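You operate a simulated robot arm through the tools that you are given. There is no shell and no other tool. Be economical: measure what you need, move in short steps, check, and stop when the job is done.

You run a simulated two-armed robot. Do the job below in one go: nothing can be reset, and whatever is moved stays where it is left.

## Task
Fit the job card's roller at the left end of the silver rail and the black catch at the right.
Fine: slide each to its stop, then lock it with its red knob.

The check looks at the end state, three seconds after you hand in, the way a careful person would. Anything else that was tipped, shoved, dropped, spilled or broken makes it a failure.

## Robot
Two 7-joint arms with two-finger parallel grippers on one trunk, on a base that drives. Base frame: it is fixed to the floor where the robot stands at the start and does not move with it; the origin is under the middle of the robot, x ahead of it, y to its left, z up. Readings come in mm, degrees, newtons and seconds.
The left shoulder is at the start at [80, 131, 947], the right one opposite. With the tool pointing down near the work surface each hand reaches from about 400 to 860 mm from the robot's upright axis, wherever it stands, measured 20 degrees to its own side. Places, roughly: silver rail [600, -200, 800]. Payload 1.57 kg a hand.
Tool frame (each hand has its own): the origin (TCP) lies between the finger pads and is the grasp point; the fingertips stand 30 mm ahead of it; z points along the fingers, y is the line along which they close. Largest opening 110 mm; finger width 24, thickness 12; the body of the gripper, 48 by 112 mm, starts 78 mm behind the TCP.
Orientation is that of the tool frame in the base frame, as [roll, pitch, yaw] about the fixed x, y, z axes, in that order (R = Rz(yaw) Ry(pitch) Rx(roll)). With the fingers straight down and closing along the base's y, the tool's x points along the base's -x, its y along +y and its z along -z.

## Interface
- The arms move only by the tool drive_tool. It takes "left_motion", "right_motion" or both (then of equal length, played together; a hand with none holds still); each is a list of rows, each an object (a shift or turn left out is 0, a gripper value left out holds the last) with "rot": the turn, a rotation vector about the tool's x, y, z in degrees, a list of three; "offset": the shift along the tool's x, y, z in mm, a list of three; "hand": the opening, from 0 (shut) to 1 (fully open). In form: [{"rot": [rx, ry, rz], "offset": [tx, ty, tz], "hand": hand}, ...]. A call has 1 to 20 rows; each row shifts and turns the commanded pose from where the row before left it, along the tool's axes as they then stand. Each row takes 0.2 s and may step no farther than 50 mm and 8.6 degrees from the row before; otherwise, or with a gripper value out of range, the whole call is refused. A pose out of reach is approached as far as the arm can. The call stops where the force on the tool passes 40 N (or 10 N more than at its start, if that is more) or the arm is blocked; 0.2 s more then pass. The fingers move at their own pace (about 108 mm/s each) and stop on an object; they squeeze with about 25 N. The grip force told is the motor's: it shows also when the fingers shut on nothing. Time passes only in rows, and 0.2 s behind the last, so rows that do not move let the fingers close. It gives the time, the measured TCP pose, the force on the tool (base axes), the opening and the grip force at its end, in the units of the frame above (readings bear some noise), with the torque about the TCP (base axes, N m) and any sound that the robot's microphone picked up.
- Cameras (640 x 400 px; columns grow to the right, rows downward): "scene" is now at [-56, -21.8, 1413.3]; the picture's right is [-0.26, -0.97, 0.00], its down [-0.59, 0.16, -0.79] and it looks along [0.76, -0.21, -0.61] (base axes); focal length 256 px, centre (320, 200). "left" rides on the left gripper at [70, -16, -141] in its tool frame; the picture's right is [0.23, 0.97, 0.00], its down [-0.86, 0.20, -0.48] and it looks along [-0.47, 0.11, 0.88] (tool axes); focal length 222 px, centre (320, 200). "right" rides on the right gripper at [70, 16, -141] in its tool frame; the picture's right is [-0.23, 0.97, 0.00], its down [-0.86, -0.20, -0.48] and it looks along [-0.47, -0.11, 0.88] (tool axes); focal length 222 px, centre (320, 200). There is no depth. A picture from a camera that has moved, and an enlarged one, comes with that camera's place and axes in the base frame and with its lens.
- capture(camera): a new picture of that camera. The clock stands still meanwhile.
- roll_base(legs): drives the robot by 1 to 6 legs, each [ahead, left, turn to the left] in mm, mm and degrees, along the robot's own axes; the way and the turn of a leg run together, so that a leg with both is an arc; at most 1500 mm and 180 degrees a leg. The arms and the cameras ride along, it lands a little off, and it stops where it bumps. It gives what a move gives.
- aim_head(pan, tilt): turns the head with the scene camera to pan (to the left, within 109 degrees either way) and tilt (down, from -29 to 69), counted from straight ahead of the robot. It gives what a move gives.
- close_up(camera, box): a new picture of the part [left, top, right, bottom] of that camera's present view, enlarged. The clock stands still meanwhile.
- close_job(): hands the job in; it is judged then, once.

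Go step by step. Nothing tells you exact positions but the pictures and the camera data: compare them with the known pose of the tool, close in by small moves and look again before you grip or let go. The budget is 120 turns and 92 pictures, counting those below and the enlarged ones. Unless the task says otherwise, let go and move clear before handing in, and close with one line.

The tools are called after "Call:" as name(argument=value, ...) on one line, values as JSON. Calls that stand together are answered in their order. drive_tool: Moves the arms, as the interface text tells. Its arguments: {"type":"object","properties":{"left_motion":{"type":"array"},"right_motion":{"type":"array"}},"required":[]} The other tools are called the same way: roll_base (legs) drives the base; aim_head (pan, tilt) turns the head that bears the scene camera; capture (camera) takes a picture; close_up (camera, box) takes an enlarged picture of a part of a camera's view; close_job () hands the job in.

At the start:

```text
time_s: 0.0
left_position: [565.9, 41.7, 1083.4]
left_ee_rot: [179.9, 0.0, 180.0]
left_force: [0.8, 0.4, -0.6]
left_wrist_torque: [-0.03, -0.01, -0.01]
left_opening: 110.2
left_grasp_force: 0.0
right_position: [447.8, -353.9, 1072.6]
right_ee_rot: [-179.9, 0.0, -180.0]
right_force: [-0.5, 0.2, -0.8]
right_wrist_torque: [-0.01, 0.04, -0.01]
right_opening: 109.9
right_grasp_force: 0.0
robot x, y, heading: [-0.6, -0.9, -0.1]
head pan, tilt: [-15.1, 37.7]
```

scene: 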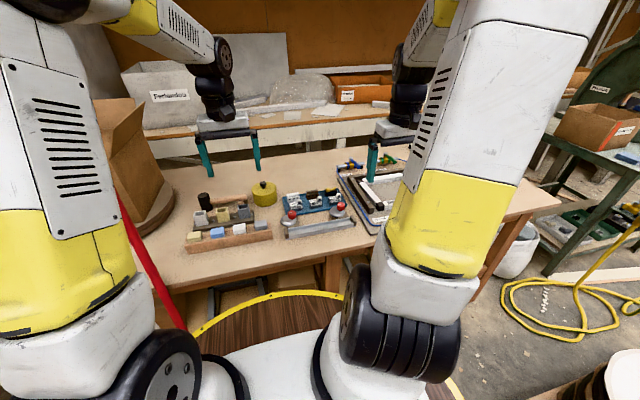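
right: 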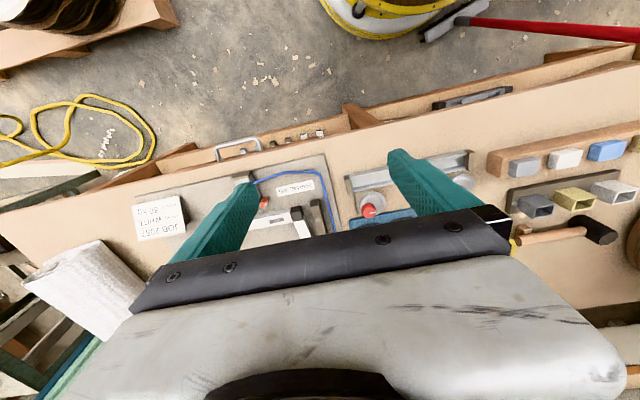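
left: 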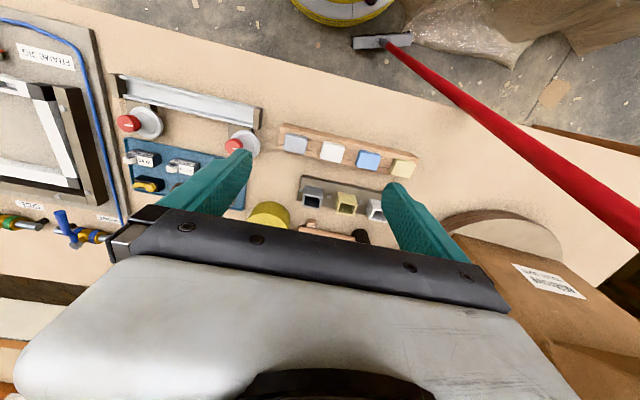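

I see a bench with a blue tray of parts, a silver rail with two red knobs, and a white job card near the right. First I enlarge the card, the tray and the rail.

Call:
close_up(camera="right", box=[110, 120, 350, 270])

Call:
close_up(camera="left", box=[90, 60, 290, 220])

Call:
close_up(camera="scene", box=[260, 150, 400, 250])

```text
2.67 times, centred on (230, 195) of right
camera zoom: at [379.2, -337.4, 1214.5], right [0.23, 0.97, 0.0], down [0.86, -0.2, 0.48], along [0.47, -0.11, -0.88], focal length 592 px, centre (560, 213)
```

zoom: 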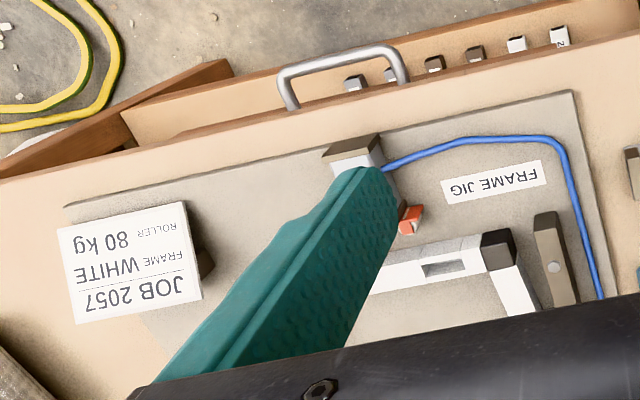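

```text
2.50 times, centred on (190, 140) of left
camera zoom: at [497.7, 26.3, 1225.7], right [-0.23, 0.97, 0.0], down [0.86, 0.2, 0.48], along [0.47, 0.11, -0.88], focal length 555 px, centre (645, 350)
```

zoom: 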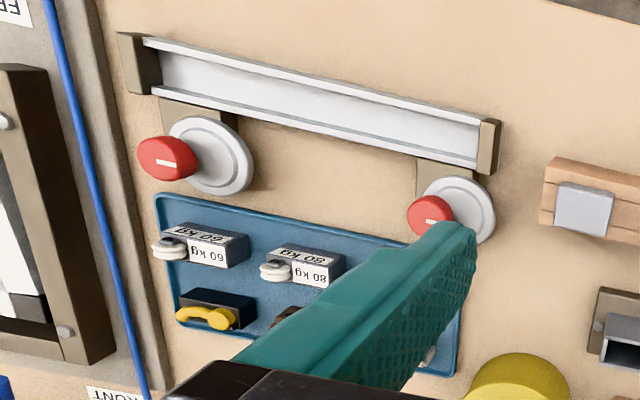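

```text
4.00 times, centred on (330, 200) of scene
camera zoom: at [-56.0, -21.8, 1413.3], right [-0.26, -0.97, 0.0], down [-0.59, 0.16, -0.79], along [0.76, -0.21, -0.61], focal length 1024 px, centre (280, 200)
```

zoom: 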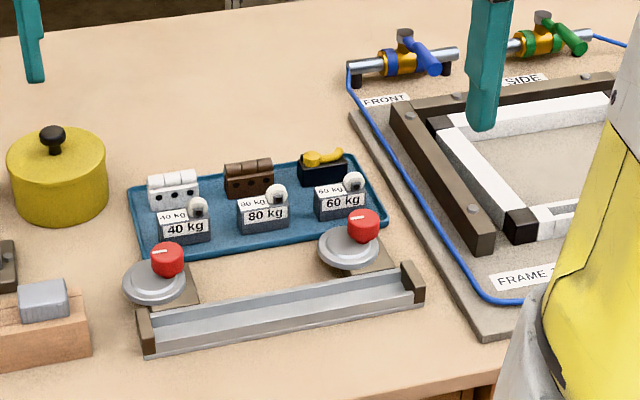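

The card says JOB 2057, white frame, 80 kg roller; the black catch is the one with the yellow lever. I take closer looks at the rail, knobs and parts.

Call:
close_up(camera="scene", box=[286, 180, 370, 245])

Call:
drive_tool(right_motion=[{"offset": [0, 40, 20]}, {"offset": [0, 40, 20]}, {"offset": [0, 40, 20]}, {"offset": [0, 0, 20]}, {"offset": [0, 0, 20]}], left_motion=[{"offset": [0, 40, 0]}, {"offset": [0, 40, 0]}, {"offset": [0, 40, 0]}, {"offset": [0, 40, 0]}, {"offset": [0, 40, 0]}])

Call:
capture(camera="right")

```text
6.15 times, centred on (328, 212) of scene
camera zoom: at [-56.0, -21.8, 1413.3], right [-0.26, -0.97, 0.0], down [-0.59, 0.16, -0.79], along [0.76, -0.21, -0.61], focal length 1576 px, centre (271, 123)
```

zoom: 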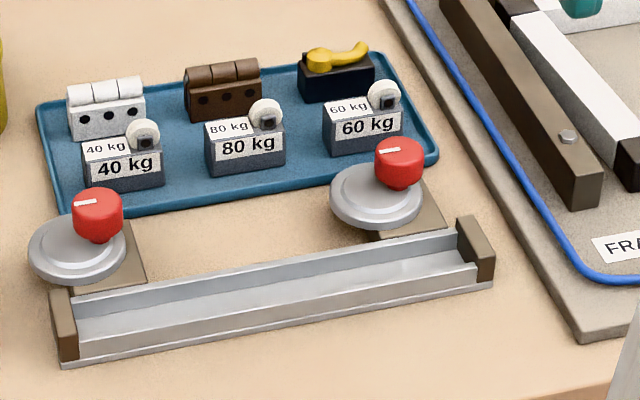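

```text
time_s: 1.2
left_position: [565.7, 242.9, 1083.0]
left_ee_rot: [180.0, 0.0, 180.0]
left_force: [0.3, -0.3, -0.5]
left_wrist_torque: [0.01, -0.02, 0.02]
left_opening: 110.0
left_grasp_force: 0.0
right_position: [448.2, -234.1, 973.4]
right_ee_rot: [179.9, 0.1, 180.0]
right_force: [0.4, -0.9, -0.5]
right_wrist_torque: [0.01, 0.03, 0.01]
right_opening: 109.7
right_grasp_force: 0.0
robot x, y, heading: [-2.5, 0.8, 0.0]
head pan, tilt: [-15.1, 37.7]
```

```text
84 pictures are left
camera right: at [379.3, -217.5, 1114.3], right [0.23, 0.97, 0.0], down [0.85, -0.2, 0.48], along [0.47, -0.11, -0.88], focal length 222 px, centre (320, 200)
```

right: 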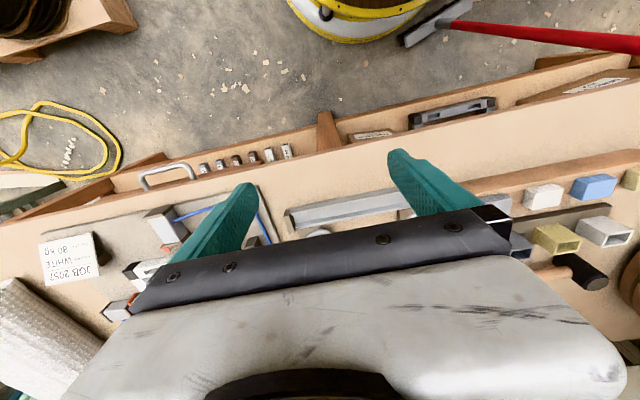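

The tray rows are clear: front 40/80/60 kg, back white/brown/black. I move the right hand farther out to get a wrist view of rail and knobs.

Call:
drive_tool(right_motion=[{"offset": [-40, 0, 0]}, {"offset": [-40, 0, 0]}, {"offset": [-40, 0, 0]}, {"offset": [-40, 0, 0]}, {"offset": [-30, 0, 0]}])

Call:
close_up(camera="right", box=[190, 40, 450, 210])

```text
time_s: 2.4
left_position: [565.6, 245.1, 1082.4]
left_ee_rot: [-179.9, 0.0, -180.0]
left_force: [0.4, -0.6, -1.1]
left_wrist_torque: [-0.02, -0.03, -0.02]
left_opening: 110.0
left_grasp_force: 0.1
right_position: [638.2, -232.5, 973.7]
right_ee_rot: [-180.0, 0.1, -179.9]
right_force: [0.2, 0.2, -0.5]
right_wrist_torque: [0.01, 0.0, 0.03]
right_opening: 110.2
right_grasp_force: 0.0
robot x, y, heading: [-0.7, -1.5, -0.2]
head pan, tilt: [-15.1, 37.7]
```

```text
2.35 times, centred on (320, 125) of right
camera zoom: at [569.1, -217.1, 1114.8], right [0.23, 0.97, 0.0], down [0.86, -0.2, 0.48], along [0.47, -0.11, -0.88], focal length 523 px, centre (320, 376)
```

zoom: 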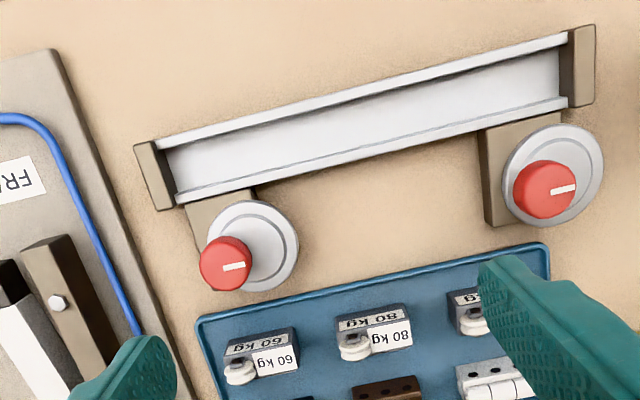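

Each red knob sits eccentrically on a silver cam disc behind the rail, marks pointing left (+y). I zoom on the parts and knobs for shape.

Call:
close_up(camera="right", box=[275, 160, 405, 240])

Call:
close_up(camera="scene", box=[308, 183, 346, 209])

Call:
close_up(camera="scene", box=[286, 205, 326, 245])

Call:
close_up(camera="right", box=[370, 40, 450, 140])

```text
4.92 times, centred on (340, 200) of right
camera zoom: at [569.1, -217.1, 1114.8], right [0.23, 0.97, 0.0], down [0.86, -0.2, 0.48], along [0.47, -0.11, -0.88], focal length 1094 px, centre (222, 200)
```

zoom: 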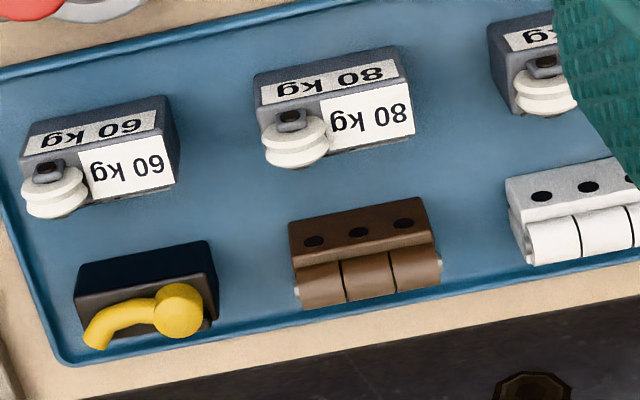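

```text
15.38 times, centred on (327, 196) of scene
camera zoom: at [-56.3, -21.7, 1413.3], right [-0.26, -0.97, 0.0], down [-0.59, 0.16, -0.79], along [0.76, -0.21, -0.61], focal length 3940 px, centre (212, 262)
```

zoom: 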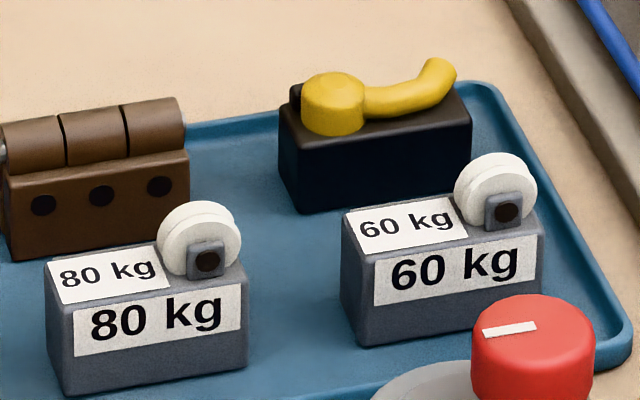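

```text
10.00 times, centred on (306, 225) of scene
camera zoom: at [-56.3, -21.7, 1413.3], right [-0.26, -0.97, 0.0], down [-0.59, 0.16, -0.79], along [0.76, -0.21, -0.61], focal length 2561 px, centre (460, -50)
```

zoom: 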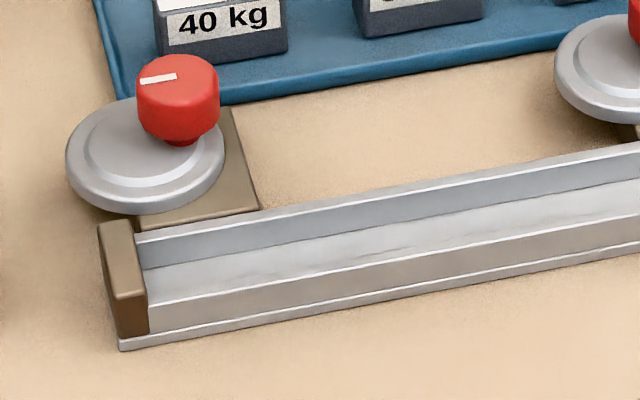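

```text
4.00 times, centred on (410, 90) of right
camera zoom: at [569.1, -217.1, 1114.8], right [0.23, 0.97, 0.0], down [0.86, -0.2, 0.48], along [0.47, -0.11, -0.88], focal length 888 px, centre (-40, 640)
```

zoom: 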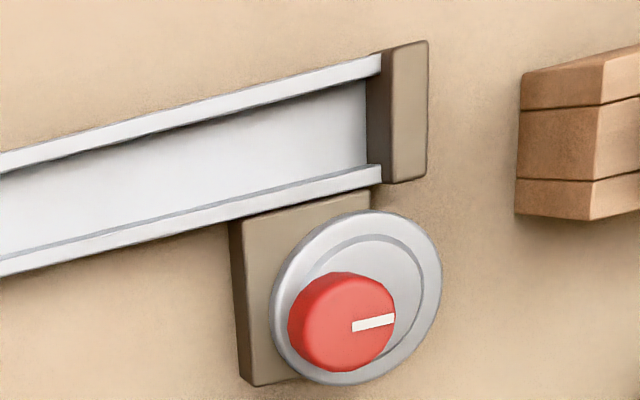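

Blocks look about 46×20×28 mm with the roller wheel at the rear right, so I plan to grip across y. To calibrate height I close the right hand and touch the bare bench between rail and tray.

Call:
drive_tool(right_motion=[{"hand": 0}, {}, {}, {}, {"offset": [0, 0, 40]}, {"offset": [0, 0, 40]}, {"offset": [0, 0, 40]}, {"offset": [0, 0, 20]}, {"offset": [0, 0, 10]}, {}])

Call:
close_up(camera="scene", box=[278, 160, 378, 245])

Call:
capture(camera="right")

```text
time_s: 4.6
left_position: [566.1, 242.8, 1083.2]
left_ee_rot: [-180.0, 0.0, -180.0]
left_force: [0.7, 0.3, 0.3]
left_wrist_torque: [0.0, 0.03, -0.02]
left_opening: 110.0
left_grasp_force: 0.0
right_position: [638.6, -233.8, 823.8]
right_ee_rot: [179.9, 0.0, -180.0]
right_force: [0.4, 0.2, 0.6]
right_wrist_torque: [0.02, -0.01, 0.0]
right_opening: 0.1
right_grasp_force: 21.2
robot x, y, heading: [0.8, 2.4, -0.1]
head pan, tilt: [-15.1, 37.7]
```

```text
4.71 times, centred on (328, 202) of scene
camera zoom: at [-56.0, -21.7, 1413.3], right [-0.26, -0.97, 0.0], down [-0.59, 0.16, -0.79], along [0.76, -0.21, -0.61], focal length 1205 px, centre (282, 188)
```

zoom: 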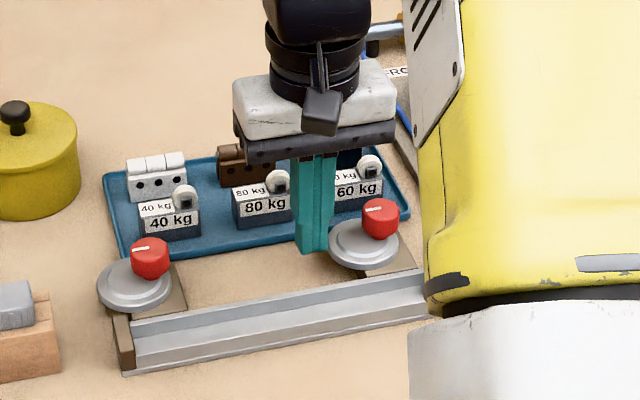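

```text
77 pictures are left
camera right: at [569.6, -217.1, 964.3], right [0.23, 0.97, 0.0], down [0.86, -0.2, 0.48], along [0.47, -0.11, -0.88], focal length 222 px, centre (320, 200)
```

right: 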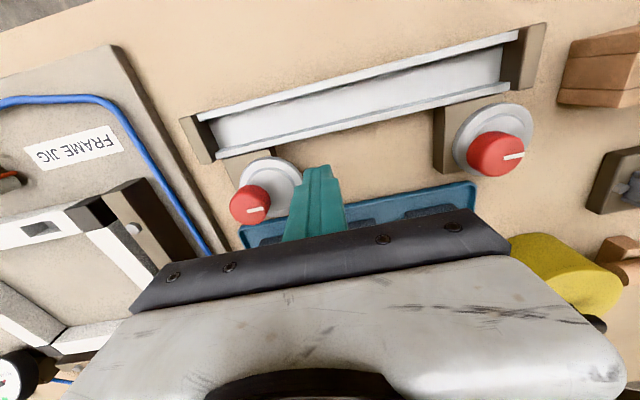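

The closed fingers hang free between the clamps. I shift 20 mm left for clearance and step down to touch the bench.

Call:
drive_tool(right_motion=[{"offset": [0, 20, 0]}, {"offset": [0, 0, 8]}, {"offset": [0, 0, 8]}, {"offset": [0, 0, 4]}, {"offset": [0, 0, 4]}, {"offset": [0, 0, 3]}, {"offset": [0, 0, 3]}, {"offset": [0, 0, 3]}, {"offset": [0, 0, 3]}, {"offset": [0, 0, 3]}, {"offset": [0, 0, 3]}, {"offset": [0, 0, 3]}, {"offset": [0, 0, 3]}, {"offset": [0, 0, 3]}, {"offset": [0, 0, 3]}])

```text
time_s: 6.7
left_position: [565.1, 242.6, 1083.6]
left_ee_rot: [-180.0, 0.0, 179.9]
left_force: [0.4, 0.4, 0.8]
left_wrist_torque: [0.0, 0.02, -0.01]
left_opening: 109.7
left_grasp_force: 0.0
right_position: [638.7, -214.0, 789.9]
right_ee_rot: [180.0, 0.1, 180.0]
right_force: [-6.7, -0.9, 14.4]
right_wrist_torque: [-0.03, 0.41, 0.0]
right_opening: 0.0
right_grasp_force: 20.9
robot x, y, heading: [-3.7, 1.3, -0.1]
head pan, tilt: [-15.1, 37.7]
stopped in row 10 (right hand): the force on the tool passed its limit at 47 N (the readings are from after the stop); the commanded pose is now the measured one
```

Bench height is 760. I rise, open to about 64 mm and hover above the 80 kg roller, estimated at (722, -214).

Call:
drive_tool(right_motion=[{"offset": [0, 0, -40]}, {"offset": [0, 0, -40], "hand": 0.58}, {"offset": [-40, 0, 0]}, {"offset": [-43, 0, 0]}, {}, {}])

Call:
capture(camera="right")

Call:
close_up(camera="scene", box=[298, 150, 368, 210])

```text
time_s: 8.1
left_position: [566.1, 242.3, 1083.1]
left_ee_rot: [180.0, 0.0, -180.0]
left_force: [0.3, 0.8, 0.3]
left_wrist_torque: [0.0, 0.0, -0.02]
left_opening: 109.8
left_grasp_force: 0.0
right_position: [721.2, -212.7, 870.1]
right_ee_rot: [-180.0, 0.2, 179.9]
right_force: [0.9, -0.5, -0.3]
right_wrist_torque: [-0.04, -0.03, 0.0]
right_opening: 63.6
right_grasp_force: 0.0
robot x, y, heading: [2.1, 1.6, 0.2]
head pan, tilt: [-15.1, 37.7]
```

```text
76 pictures are left
camera right: at [652.4, -197.1, 1011.1], right [0.23, 0.97, 0.0], down [0.85, -0.2, 0.48], along [0.47, -0.11, -0.88], focal length 222 px, centre (320, 200)
```

right: 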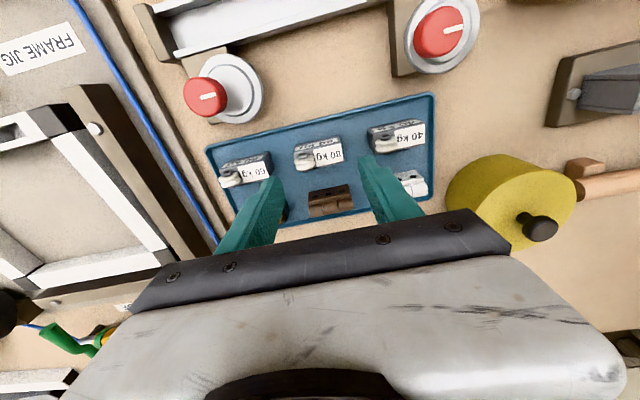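

```text
6.67 times, centred on (333, 180) of scene
camera zoom: at [-56.0, -21.7, 1413.3], right [-0.26, -0.97, 0.0], down [-0.59, 0.16, -0.79], along [0.76, -0.21, -0.61], focal length 1708 px, centre (233, 333)
```

zoom: 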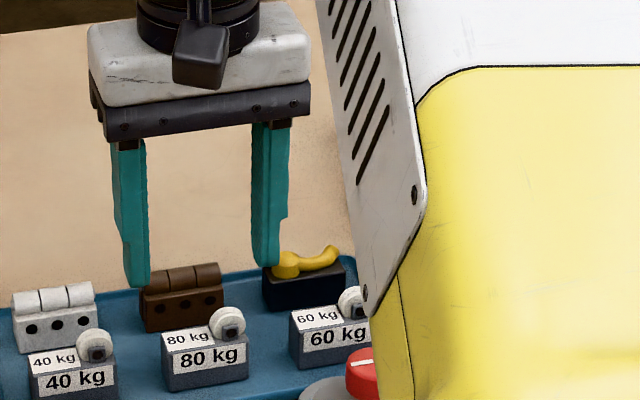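

I zoom here to refine the block's position relative to the fingers.

Call:
close_up(camera="right", box=[210, 100, 440, 230])

```text
2.78 times, centred on (325, 165) of right
camera zoom: at [652.4, -197.1, 1011.1], right [0.23, 0.97, 0.0], down [0.85, -0.2, 0.48], along [0.47, -0.11, -0.88], focal length 618 px, centre (306, 297)
```

zoom: 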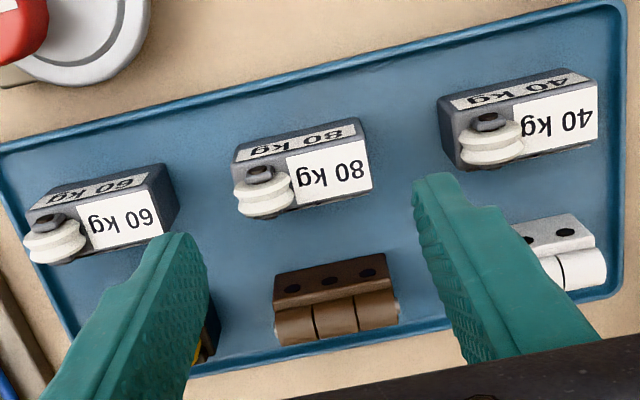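

The block centre is (721, -214), top about 790. I lower so the tips come 11 mm below its top and grip.

Call:
drive_tool(right_motion=[{"offset": [0, -1.3, 30]}, {"offset": [0, 0, 20]}, {"offset": [0, 0, 11]}, {}, {"hand": 0.25}, {"hand": 0.25}, {}, {}])

Call:
close_up(camera="scene", box=[298, 170, 358, 220])

```text
time_s: 9.9
left_position: [566.0, 243.2, 1083.4]
left_ee_rot: [-180.0, 0.0, 180.0]
left_force: [0.9, 0.6, 0.5]
left_wrist_torque: [0.01, 0.0, -0.01]
left_opening: 110.1
left_grasp_force: 0.0
right_position: [721.6, -215.2, 808.3]
right_ee_rot: [-180.0, 0.0, 179.9]
right_force: [0.1, 0.3, 0.2]
right_wrist_torque: [0.01, 0.0, -0.02]
right_opening: 49.0
right_grasp_force: 25.0
robot x, y, heading: [-1.7, -1.3, -0.1]
head pan, tilt: [-15.1, 37.7]
```

```text
8.00 times, centred on (328, 195) of scene
camera zoom: at [-56.0, -21.7, 1413.3], right [-0.26, -0.97, 0.0], down [-0.59, 0.16, -0.79], along [0.76, -0.21, -0.61], focal length 2049 px, centre (256, 240)
```

zoom: 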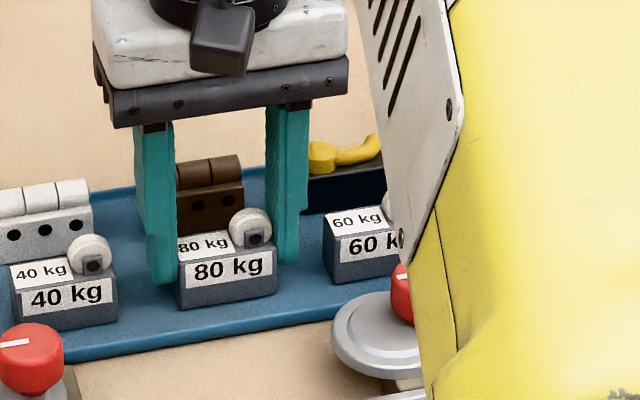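

Gripped at 49 mm width. I lift it 80 mm, carry it over the channel (centre x≈591) at y≈-165, and look before lowering.

Call:
drive_tool(right_motion=[{"offset": [0, 0, -20]}, {"offset": [0, 0, -30]}, {"offset": [0, 0, -30]}, {"offset": [30, 12, 0]}, {"offset": [30, 12, 0]}, {"offset": [30, 12, 0]}, {"offset": [30, 12, 0]}, {"offset": [10.6, 2, 0]}, {"offset": [0, 0, 20]}, {"offset": [0, 0, 20]}, {}])

Call:
close_up(camera="scene", box=[278, 190, 368, 250])

Call:
capture(camera="right")

```text
time_s: 12.3
left_position: [565.8, 243.7, 1083.4]
left_ee_rot: [180.0, -0.1, -180.0]
left_force: [-0.6, -0.5, -0.7]
left_wrist_torque: [0.04, 0.01, -0.05]
left_opening: 109.9
left_grasp_force: 0.1
right_position: [590.5, -166.1, 848.6]
right_ee_rot: [179.9, 0.0, 180.0]
right_force: [-0.6, 0.3, -0.1]
right_wrist_torque: [0.01, 0.01, 0.01]
right_opening: 49.2
right_grasp_force: 25.3
robot x, y, heading: [-1.5, -1.4, -0.3]
head pan, tilt: [-15.1, 37.7]
```

```text
6.67 times, centred on (323, 220) of scene
camera zoom: at [-56.1, -21.7, 1413.3], right [-0.26, -0.97, 0.0], down [-0.59, 0.16, -0.79], along [0.76, -0.21, -0.61], focal length 1708 px, centre (300, 67)
```

zoom: 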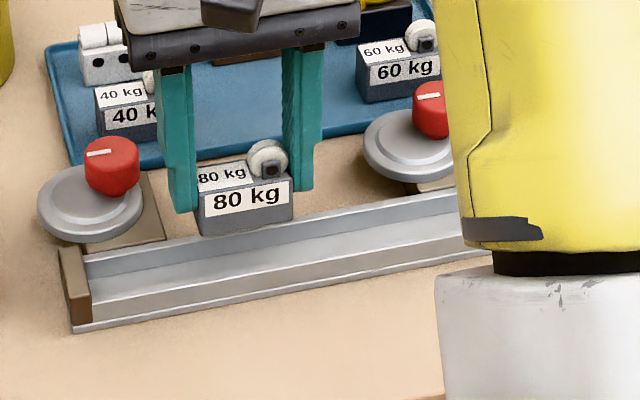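

```text
71 pictures are left
camera right: at [521.9, -149.2, 989.1], right [0.23, 0.97, 0.0], down [0.85, -0.2, 0.48], along [0.47, -0.11, -0.88], focal length 222 px, centre (320, 200)
```

right: 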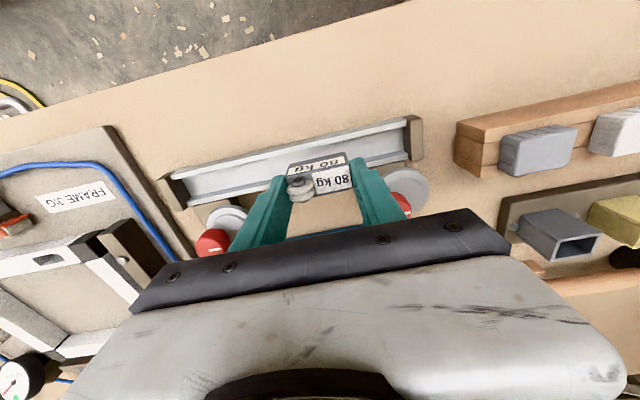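

I check the channel's x line against the block with a zoom.

Call:
close_up(camera="right", box=[270, 105, 430, 205])

Call:
close_up(camera="scene", box=[284, 205, 334, 240])

```text
4.00 times, centred on (350, 155) of right
camera zoom: at [521.9, -149.2, 989.1], right [0.23, 0.97, 0.0], down [0.85, -0.2, 0.48], along [0.47, -0.11, -0.88], focal length 888 px, centre (200, 380)
```

zoom: 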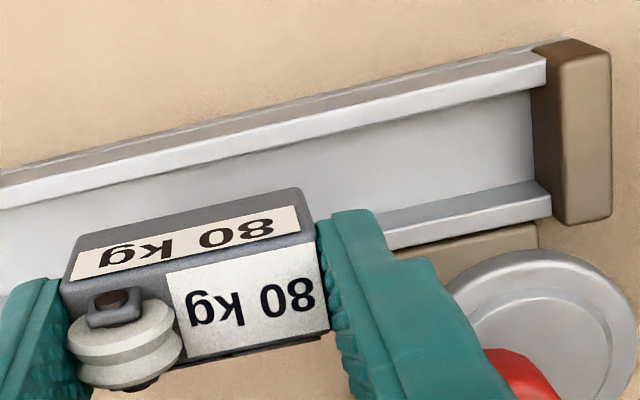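

```text
11.43 times, centred on (309, 222) of scene
camera zoom: at [-56.1, -21.7, 1413.3], right [-0.26, -0.97, 0.0], down [-0.59, 0.16, -0.79], along [0.76, -0.21, -0.61], focal length 2927 px, centre (446, -57)
```

zoom: 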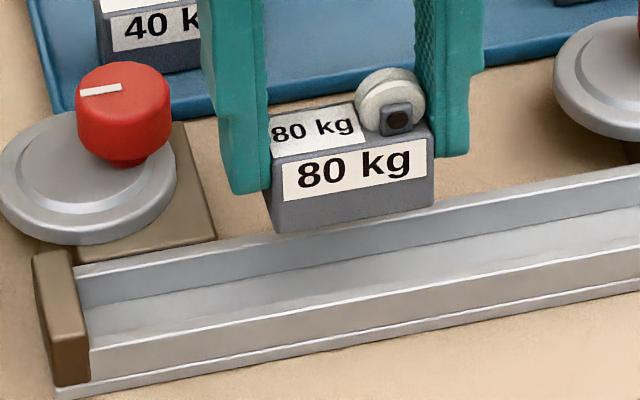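

The block sits about 2 mm too far back relative to the channel's centre. I correct and lower it in small steps into the channel.

Call:
drive_tool(right_motion=[{"offset": [2, 0, 10]}, {"offset": [0, 0, 10]}, {"offset": [0, 0, 5]}, {"offset": [0, 0, 3]}, {"offset": [0, 0, 3]}, {"offset": [0, 0, 2]}, {}])

Call:
close_up(camera="scene", box=[284, 205, 334, 240])

Call:
close_up(camera="right", box=[270, 105, 430, 205])

```text
time_s: 13.9
left_position: [565.9, 242.9, 1082.2]
left_ee_rot: [180.0, 0.0, -180.0]
left_force: [-0.4, -0.3, 0.6]
left_wrist_torque: [0.0, -0.01, 0.01]
left_opening: 110.1
left_grasp_force: 0.0
right_position: [589.3, -165.3, 814.0]
right_ee_rot: [-180.0, 0.0, 180.0]
right_force: [-0.2, -0.1, -0.2]
right_wrist_torque: [0.0, -0.01, -0.01]
right_opening: 49.1
right_grasp_force: 25.7
robot x, y, heading: [2.0, 2.2, 0.2]
head pan, tilt: [-15.1, 37.7]
```

```text
11.43 times, centred on (309, 222) of scene
camera zoom: at [-56.0, -21.7, 1413.3], right [-0.26, -0.97, 0.0], down [-0.59, 0.16, -0.79], along [0.76, -0.21, -0.61], focal length 2927 px, centre (446, -57)
```

zoom: 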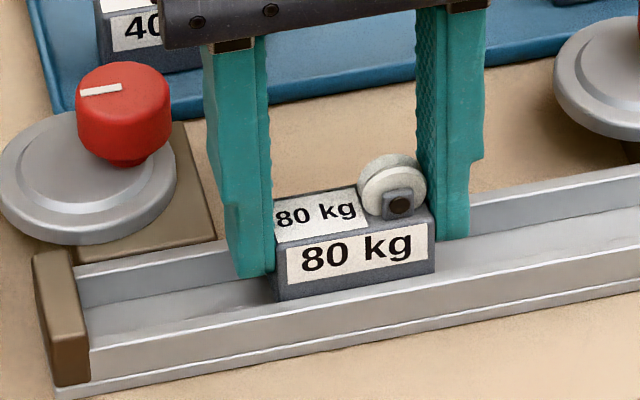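

```text
4.00 times, centred on (350, 155) of right
camera zoom: at [520.4, -149.0, 956.1], right [0.23, 0.97, 0.0], down [0.85, -0.2, 0.48], along [0.47, -0.11, -0.88], focal length 888 px, centre (200, 380)
```

zoom: 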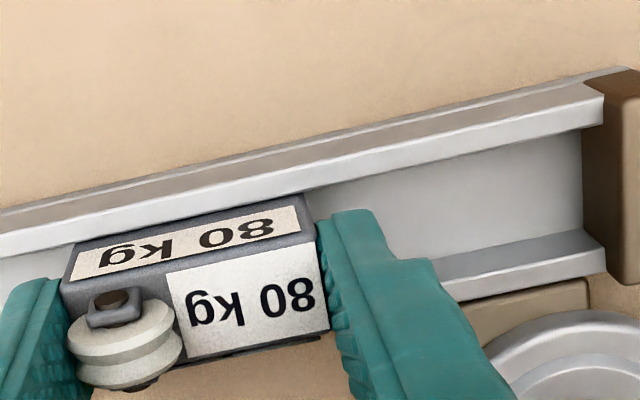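

It is inside the channel, a few mm above the floor. I continue down to contact.

Call:
drive_tool(right_motion=[{"offset": [0, 0, 2]}, {"offset": [0, 0, 1.5]}, {"offset": [0, 0, 1.5]}, {"offset": [0, 0, 1]}, {}])

Call:
close_up(camera="scene", box=[284, 205, 334, 240])

```text
time_s: 15.1
left_position: [566.4, 243.5, 1082.4]
left_ee_rot: [-180.0, 0.0, -180.0]
left_force: [0.2, 0.3, 0.1]
left_wrist_torque: [0.01, 0.02, 0.01]
left_opening: 110.3
left_grasp_force: 0.1
right_position: [589.5, -166.4, 809.3]
right_ee_rot: [180.0, 0.1, 180.0]
right_force: [-0.9, -0.9, 5.0]
right_wrist_torque: [-0.09, 0.02, 0.04]
right_opening: 49.2
right_grasp_force: 24.8
robot x, y, heading: [1.1, 1.1, -0.1]
head pan, tilt: [-15.1, 37.7]
```

```text
11.43 times, centred on (309, 222) of scene
camera zoom: at [-56.2, -21.7, 1413.3], right [-0.26, -0.97, 0.0], down [-0.59, 0.16, -0.79], along [0.76, -0.21, -0.61], focal length 2927 px, centre (446, -57)
```

zoom: 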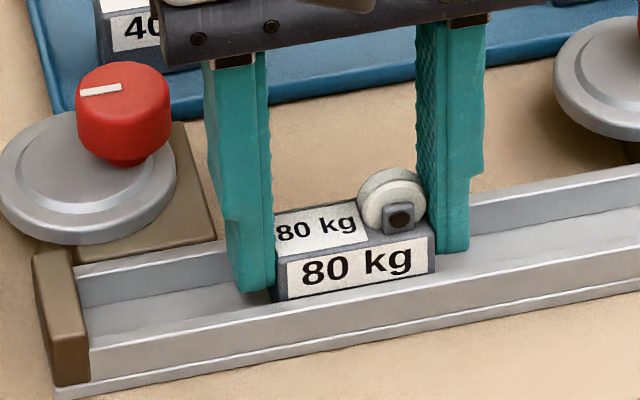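

The block is seated on the floor (5 N). I release, rise, close the fingers and come down on the block's right side to push it to the left stop.

Call:
drive_tool(right_motion=[{"hand": 0.56}, {}, {}, {"offset": [0, 0, -15]}, {"offset": [0, 0, -25]}, {"offset": [0, 0, -30], "hand": 0}, {"offset": [0, -25, 0]}, {"offset": [-1, -25, 0]}, {}, {"offset": [0, 0, 30]}, {"offset": [0, 0, 25]}, {"offset": [0, 0, 10]}, {"offset": [0, 0, 4]}, {}])

Call:
close_up(camera="scene", box=[284, 195, 349, 240])

Call:
close_up(camera="right", box=[220, 60, 460, 220])

```text
time_s: 18.1
left_position: [566.8, 242.0, 1084.1]
left_ee_rot: [-179.9, 0.0, -179.9]
left_force: [0.0, -0.4, -0.2]
left_wrist_torque: [-0.02, 0.01, -0.01]
left_opening: 110.1
left_grasp_force: 0.0
right_position: [591.3, -215.2, 810.5]
right_ee_rot: [180.0, 0.1, -180.0]
right_force: [0.7, -0.8, 0.7]
right_wrist_torque: [-0.01, 0.0, 0.01]
right_opening: 0.2
right_grasp_force: 21.4
robot x, y, heading: [1.3, -0.7, -0.1]
head pan, tilt: [-15.1, 37.7]
```

```text
8.89 times, centred on (316, 218) of scene
camera zoom: at [-56.0, -21.7, 1413.3], right [-0.26, -0.97, 0.0], down [-0.59, 0.16, -0.79], along [0.76, -0.21, -0.61], focal length 2277 px, centre (351, 44)
```

zoom: 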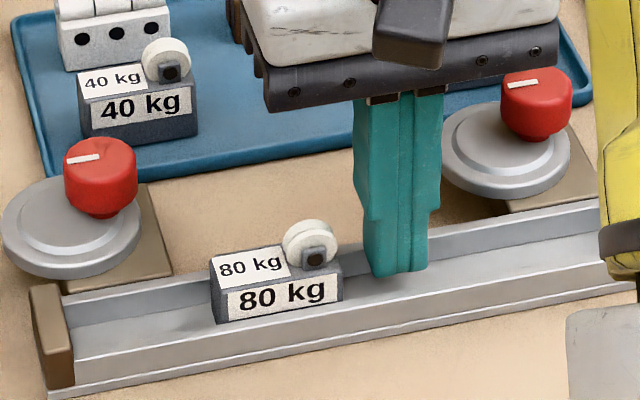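

```text
2.50 times, centred on (340, 140) of right
camera zoom: at [521.7, -199.2, 951.0], right [0.23, 0.97, 0.0], down [0.85, -0.2, 0.48], along [0.47, -0.11, -0.88], focal length 555 px, centre (270, 350)
```

zoom: 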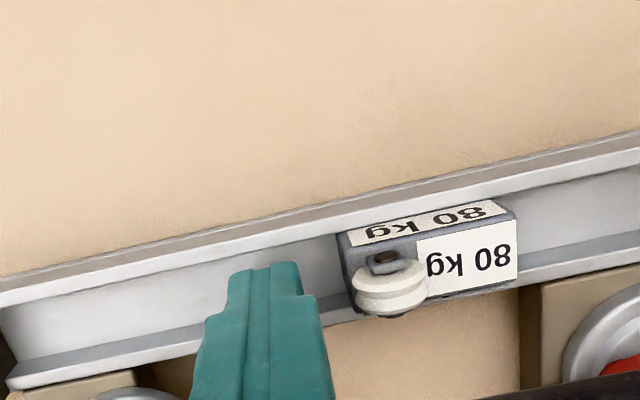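

Fingers are beside the block, clear. I push it left slowly until the stop resists.

Call:
drive_tool(right_motion=[{"offset": [0, 6, 0]}, {"offset": [0, 6, 0]}, {"offset": [0, 6, 0]}, {"offset": [0, 6, 0]}, {"offset": [0, 6, 0]}, {"offset": [0, 6, 0]}, {"offset": [0, 6, 0]}, {"offset": [0, 6, 0]}, {"offset": [0, 5, 0]}, {"offset": [0, 5, 0]}, {"offset": [0, 2, 0]}, {"offset": [0, 2, 0]}, {"offset": [0, 2, 0]}, {}])

Call:
close_up(camera="scene", box=[284, 205, 334, 240])

```text
time_s: 21.1
left_position: [565.9, 243.0, 1083.1]
left_ee_rot: [180.0, 0.0, 179.9]
left_force: [-0.5, -0.3, -0.2]
left_wrist_torque: [0.01, -0.01, -0.01]
left_opening: 110.0
left_grasp_force: 0.1
right_position: [591.2, -150.6, 810.2]
right_ee_rot: [-180.0, 0.2, -180.0]
right_force: [-0.3, -2.0, 1.8]
right_wrist_torque: [-0.09, 0.0, -0.06]
right_opening: 0.0
right_grasp_force: 20.8
robot x, y, heading: [0.8, -2.5, -0.0]
head pan, tilt: [-15.1, 37.7]
```

```text
11.43 times, centred on (309, 222) of scene
camera zoom: at [-56.1, -21.7, 1413.3], right [-0.26, -0.97, 0.0], down [-0.59, 0.16, -0.79], along [0.76, -0.21, -0.61], focal length 2927 px, centre (446, -57)
```

zoom: 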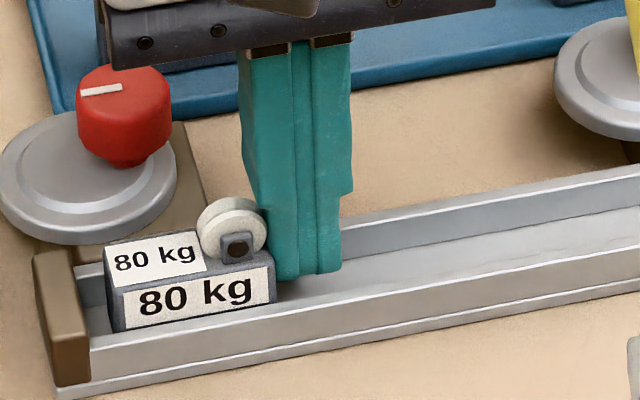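

It slides well (2 N), with about 6 mm left to the stop. I continue in 1.5 mm steps until it resists.

Call:
drive_tool(right_motion=[{"offset": [0, 1.5, 0]}, {"offset": [0, 1.5, 0]}, {"offset": [0, 1.5, 0]}, {"offset": [0, 1.5, 0]}, {"offset": [0, 1, 0]}, {"offset": [0, 1, 0]}, {"offset": [0, 1, 0]}, {"offset": [0, 1, 0]}, {"offset": [0, 1, 0]}, {"offset": [0, 1, 0]}])

Call:
close_up(camera="scene", box=[284, 205, 334, 240])

```text
time_s: 23.3
left_position: [566.3, 242.8, 1082.3]
left_ee_rot: [180.0, 0.0, 180.0]
left_force: [0.3, 0.2, 0.1]
left_wrist_torque: [0.0, 0.02, -0.02]
left_opening: 110.1
left_grasp_force: 0.0
right_position: [591.0, -140.5, 808.8]
right_ee_rot: [-179.8, 0.1, 179.9]
right_force: [-2.3, -9.9, 0.2]
right_wrist_torque: [-0.21, 0.06, 0.01]
right_opening: 0.0
right_grasp_force: 20.9
robot x, y, heading: [-2.9, 1.6, 0.2]
head pan, tilt: [-15.1, 37.7]
```

```text
11.43 times, centred on (309, 222) of scene
camera zoom: at [-56.1, -22.0, 1413.3], right [-0.26, -0.97, 0.0], down [-0.59, 0.16, -0.79], along [0.76, -0.21, -0.61], focal length 2927 px, centre (446, -57)
```

zoom: 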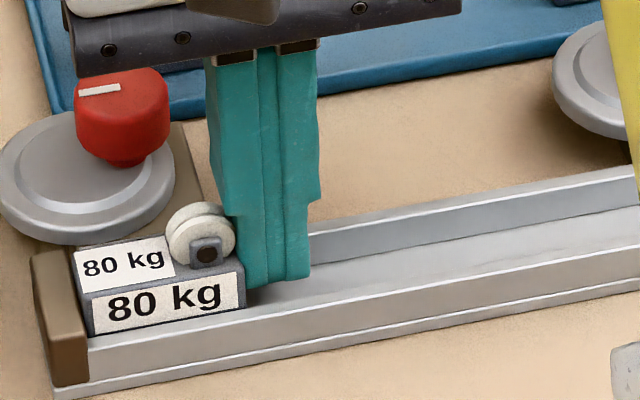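

The roller is against the left stop (10 N). I back off, rise and move above the left knob, pre-turned 43° clockwise, to look.

Call:
drive_tool(right_motion=[{"offset": [0, -5, 0]}, {"offset": [0, -5, -10]}, {"offset": [0, 0, -40]}, {"offset": [0, 0, -40], "hand": 0.55}, {"offset": [-25, 20, 0]}, {"offset": [-28, 24, 0]}, {"rot": [0, 0, 8.6]}, {"rot": [0, 0, 8.6]}, {"rot": [0, 0, 8.6]}, {"rot": [0, 0, 8.6]}, {"rot": [0, 0, 8.6]}, {}])

Call:
capture(camera="right")

Call:
close_up(camera="scene", box=[268, 180, 348, 240])

```text
time_s: 25.9
left_position: [567.1, 242.8, 1082.9]
left_ee_rot: [179.9, 0.0, -179.9]
left_force: [0.1, 0.6, -0.4]
left_wrist_torque: [0.02, -0.01, 0.0]
left_opening: 110.3
left_grasp_force: 0.0
right_position: [643.4, -104.0, 900.3]
right_ee_rot: [179.9, 0.0, 137.0]
right_force: [0.0, -0.6, -0.7]
right_wrist_torque: [0.01, 0.0, -0.01]
right_opening: 60.7
right_grasp_force: 0.0
robot x, y, heading: [4.1, -0.9, 0.1]
head pan, tilt: [-15.1, 37.7]
```

```text
61 pictures are left
camera right: at [604.3, -45.5, 1041.3], right [0.83, 0.56, 0.0], down [0.49, -0.73, 0.48], along [0.27, -0.4, -0.88], focal length 222 px, centre (320, 200)
```

right: 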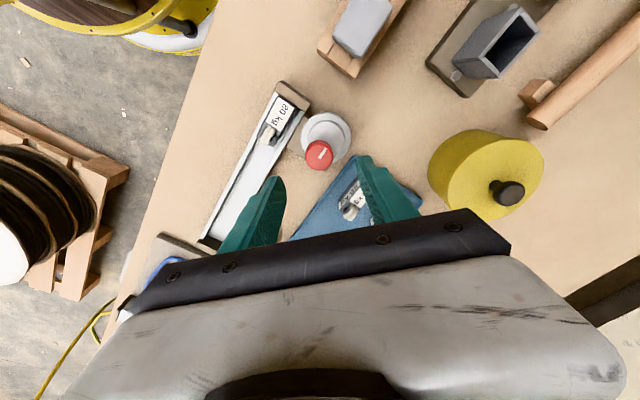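

```text
6.67 times, centred on (308, 210) of scene
camera zoom: at [-56.0, -21.6, 1413.3], right [-0.26, -0.97, 0.0], down [-0.59, 0.16, -0.79], along [0.76, -0.21, -0.61], focal length 1708 px, centre (400, 133)
```

zoom: 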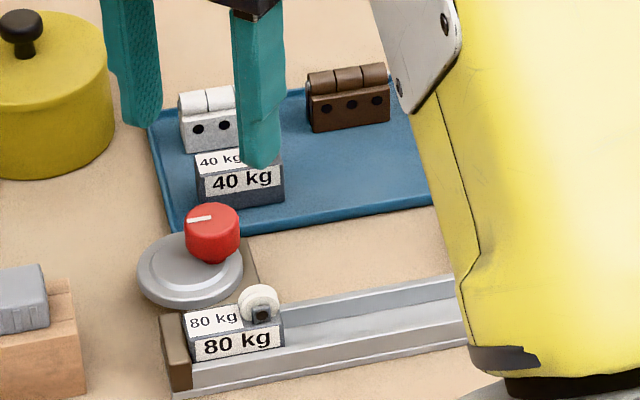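

I zoom on the knob to locate it precisely.

Call:
close_up(camera="right", box=[260, 80, 400, 180])

```text
4.00 times, centred on (330, 130) of right
camera zoom: at [604.3, -45.5, 1041.3], right [0.83, 0.56, 0.0], down [0.49, -0.73, 0.48], along [0.27, -0.4, -0.88], focal length 888 px, centre (280, 480)
```

zoom: 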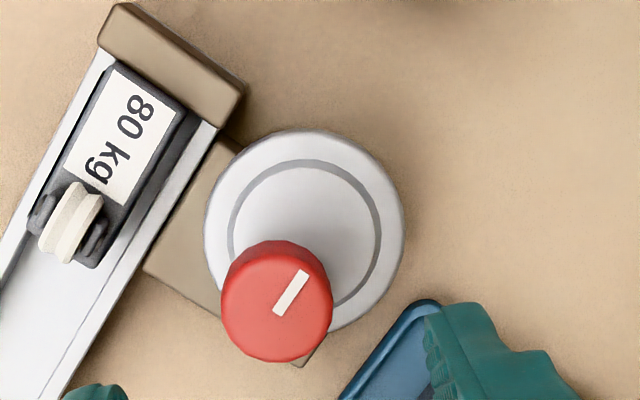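

Knob top: about (645.7, -104.6, 805), 30 mm across. I centre on it, descend and grip.

Call:
drive_tool(right_motion=[{"offset": [-2.1, 1.1, 30]}, {"offset": [0, 0, 25]}, {"offset": [0, 0, 15]}, {"offset": [0, 0, 9]}, {}])

Call:
close_up(camera="scene", box=[278, 190, 338, 240])

Call:
close_up(camera="right", box=[230, 80, 430, 220])

```text
time_s: 27.1
left_position: [566.2, 242.7, 1082.2]
left_ee_rot: [-180.0, 0.0, 180.0]
left_force: [0.3, -0.6, -0.6]
left_wrist_torque: [0.02, 0.0, 0.0]
left_opening: 110.1
left_grasp_force: 0.0
right_position: [646.3, -105.9, 821.5]
right_ee_rot: [180.0, 0.1, 137.0]
right_force: [0.5, -0.1, -1.1]
right_wrist_torque: [0.03, -0.01, 0.04]
right_opening: 60.5
right_grasp_force: 0.1
robot x, y, heading: [0.2, -0.1, 0.1]
head pan, tilt: [-15.1, 37.7]
```

```text
8.00 times, centred on (308, 215) of scene
camera zoom: at [-56.0, -21.6, 1413.3], right [-0.26, -0.97, 0.0], down [-0.59, 0.16, -0.79], along [0.76, -0.21, -0.61], focal length 2049 px, centre (416, 80)
```

zoom: 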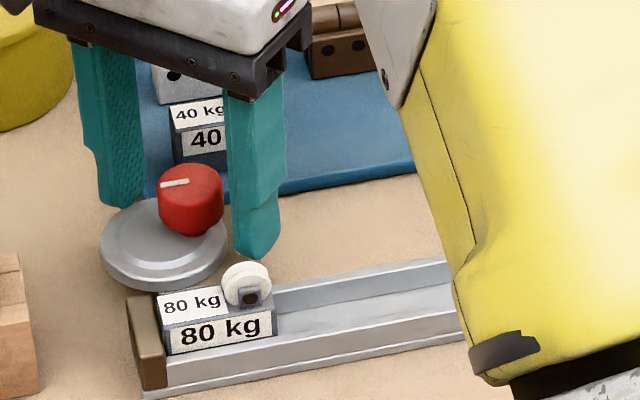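

```text
2.86 times, centred on (330, 150) of right
camera zoom: at [606.1, -45.8, 961.9], right [0.83, 0.56, 0.0], down [0.49, -0.73, 0.48], along [0.27, -0.4, -0.88], focal length 635 px, centre (291, 343)
```

zoom: 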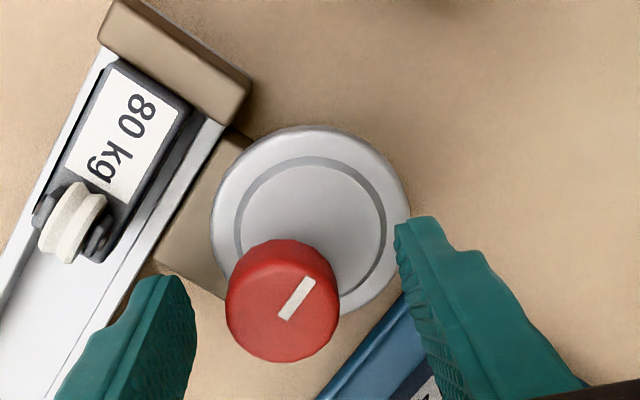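

Centred on the knob within about 1 mm. I close on it.

Call:
drive_tool(right_motion=[{"hand": 0.1}, {}, {}, {}])

```text
time_s: 28.1
left_position: [565.9, 242.7, 1083.6]
left_ee_rot: [-180.0, 0.0, -180.0]
left_force: [0.4, 0.0, -0.2]
left_wrist_torque: [0.03, -0.01, -0.01]
left_opening: 110.0
left_grasp_force: 0.2
right_position: [644.2, -106.8, 822.5]
right_ee_rot: [-179.9, 0.0, 136.9]
right_force: [-11.7, -10.1, 1.7]
right_wrist_torque: [-0.14, 0.41, 0.03]
right_opening: 29.3
right_grasp_force: 39.3
robot x, y, heading: [0.6, 3.0, -0.2]
head pan, tilt: [-15.1, 37.7]
```

Gripped, with slight side load, so I ease 2 mm along the closing line, then turn counter-clockwise in steps watching the torque.

Call:
drive_tool(right_motion=[{"offset": [0, -2, 0]}, {}, {"rot": [0, 0, -5]}, {"rot": [0, 0, -5]}, {"rot": [0, 0, -5]}, {"rot": [0, 0, -5]}, {}])

Call:
close_up(camera="right", box=[230, 80, 430, 220])

```text
time_s: 29.7
left_position: [565.3, 243.0, 1082.9]
left_ee_rot: [179.9, 0.0, -180.0]
left_force: [-0.7, -0.2, 0.2]
left_wrist_torque: [0.02, 0.01, -0.01]
left_opening: 109.8
left_grasp_force: 0.0
right_position: [645.0, -105.4, 821.2]
right_ee_rot: [179.9, 0.1, 157.0]
right_force: [-4.3, 0.5, -11.1]
right_wrist_torque: [0.31, 0.55, 0.03]
right_opening: 29.5
right_grasp_force: 39.2
robot x, y, heading: [0.9, -0.5, -0.1]
head pan, tilt: [-15.1, 37.7]
```

```text
2.86 times, centred on (330, 150) of right
camera zoom: at [587.0, -64.5, 961.9], right [0.59, 0.81, 0.0], down [0.71, -0.52, 0.48], along [0.39, -0.28, -0.88], focal length 635 px, centre (291, 343)
```

zoom: 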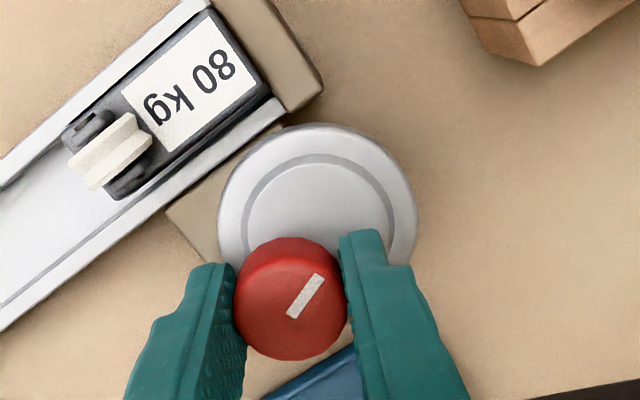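

The cam turns with the knob freely. I continue another 40° counter-clockwise.

Call:
drive_tool(right_motion=[{"rot": [0, 0, -5]}, {"rot": [0, 0, -5]}, {"rot": [0, 0, -5]}, {"rot": [0, 0, -5]}, {"rot": [0, 0, -5]}, {"rot": [0, 0, -5]}, {"rot": [0, 0, -5]}, {"rot": [0, 0, -5]}, {}])

Call:
close_up(camera="right", box=[230, 80, 430, 220])

Call:
close_up(camera="scene", box=[278, 190, 338, 240])

```text
time_s: 31.7
left_position: [566.0, 242.8, 1082.4]
left_ee_rot: [-179.9, -0.1, -180.0]
left_force: [0.1, -1.5, -0.3]
left_wrist_torque: [-0.01, 0.0, -0.03]
left_opening: 110.0
left_grasp_force: 0.1
right_position: [644.3, -105.3, 820.6]
right_ee_rot: [180.0, 0.2, -162.9]
right_force: [-7.0, 12.3, -8.1]
right_wrist_torque: [0.13, 0.45, -0.02]
right_opening: 29.4
right_grasp_force: 39.2
robot x, y, heading: [2.5, -0.4, 0.0]
head pan, tilt: [-15.1, 37.7]
```

```text
2.86 times, centred on (330, 150) of right
camera zoom: at [573.5, -110.9, 961.9], right [-0.07, 1.0, 0.0], down [0.88, 0.06, 0.48], along [0.48, 0.03, -0.88], focal length 635 px, centre (291, 343)
```

zoom: 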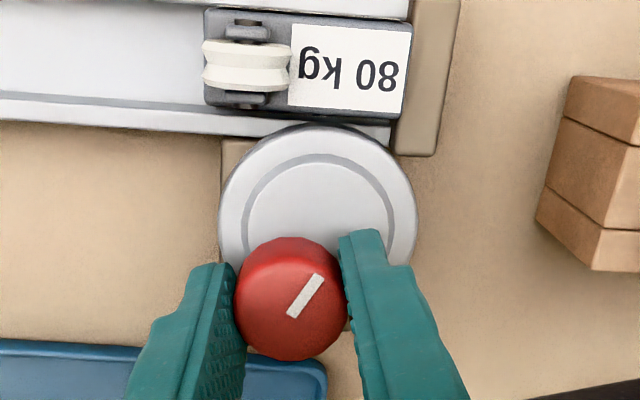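

```text
8.00 times, centred on (308, 215) of scene
camera zoom: at [-56.0, -21.2, 1413.3], right [-0.26, -0.97, 0.0], down [-0.59, 0.16, -0.79], along [0.76, -0.21, -0.61], focal length 2049 px, centre (416, 80)
```

zoom: 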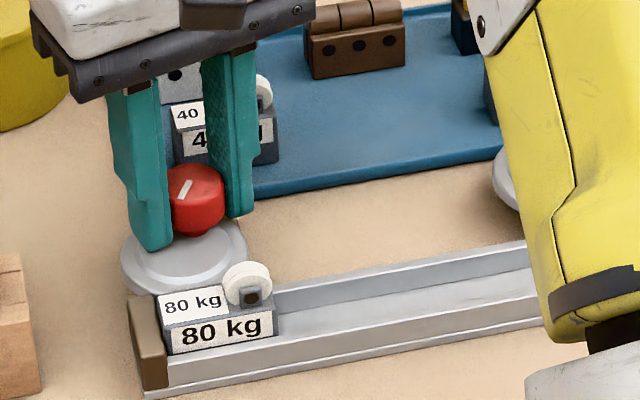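

60° turned; the cam is now over the rear wall near the block. I continue gently until it resists.

Call:
drive_tool(right_motion=[{"rot": [0, 0, -4]}, {"rot": [0, 0, -4]}, {"rot": [0, 0, -4]}, {"rot": [0, 0, -4]}, {"rot": [0, 0, -4]}, {"rot": [0, 0, -4]}, {}])

Call:
close_up(camera="right", box=[230, 80, 430, 220])

```text
time_s: 33.3
left_position: [566.0, 244.0, 1081.8]
left_ee_rot: [180.0, 0.0, -180.0]
left_force: [-0.4, -1.5, 0.1]
left_wrist_torque: [0.01, -0.02, -0.01]
left_opening: 110.0
left_grasp_force: 0.0
right_position: [644.0, -105.4, 821.2]
right_ee_rot: [-179.9, 0.1, -138.9]
right_force: [-10.0, 21.3, -8.9]
right_wrist_torque: [0.45, 0.03, -0.01]
right_opening: 29.3
right_grasp_force: 39.3
robot x, y, heading: [-2.8, 3.9, 0.1]
head pan, tilt: [-15.1, 37.7]
```

```text
2.86 times, centred on (330, 150) of right
camera zoom: at [581.6, -139.1, 962.0], right [-0.47, 0.88, 0.0], down [0.77, 0.41, 0.48], along [0.42, 0.22, -0.88], focal length 635 px, centre (291, 343)
```

zoom: 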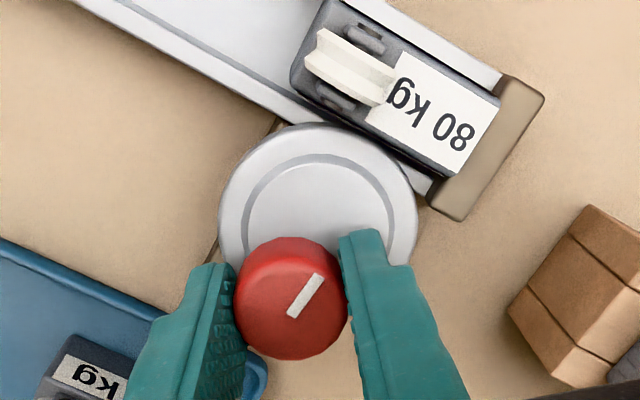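

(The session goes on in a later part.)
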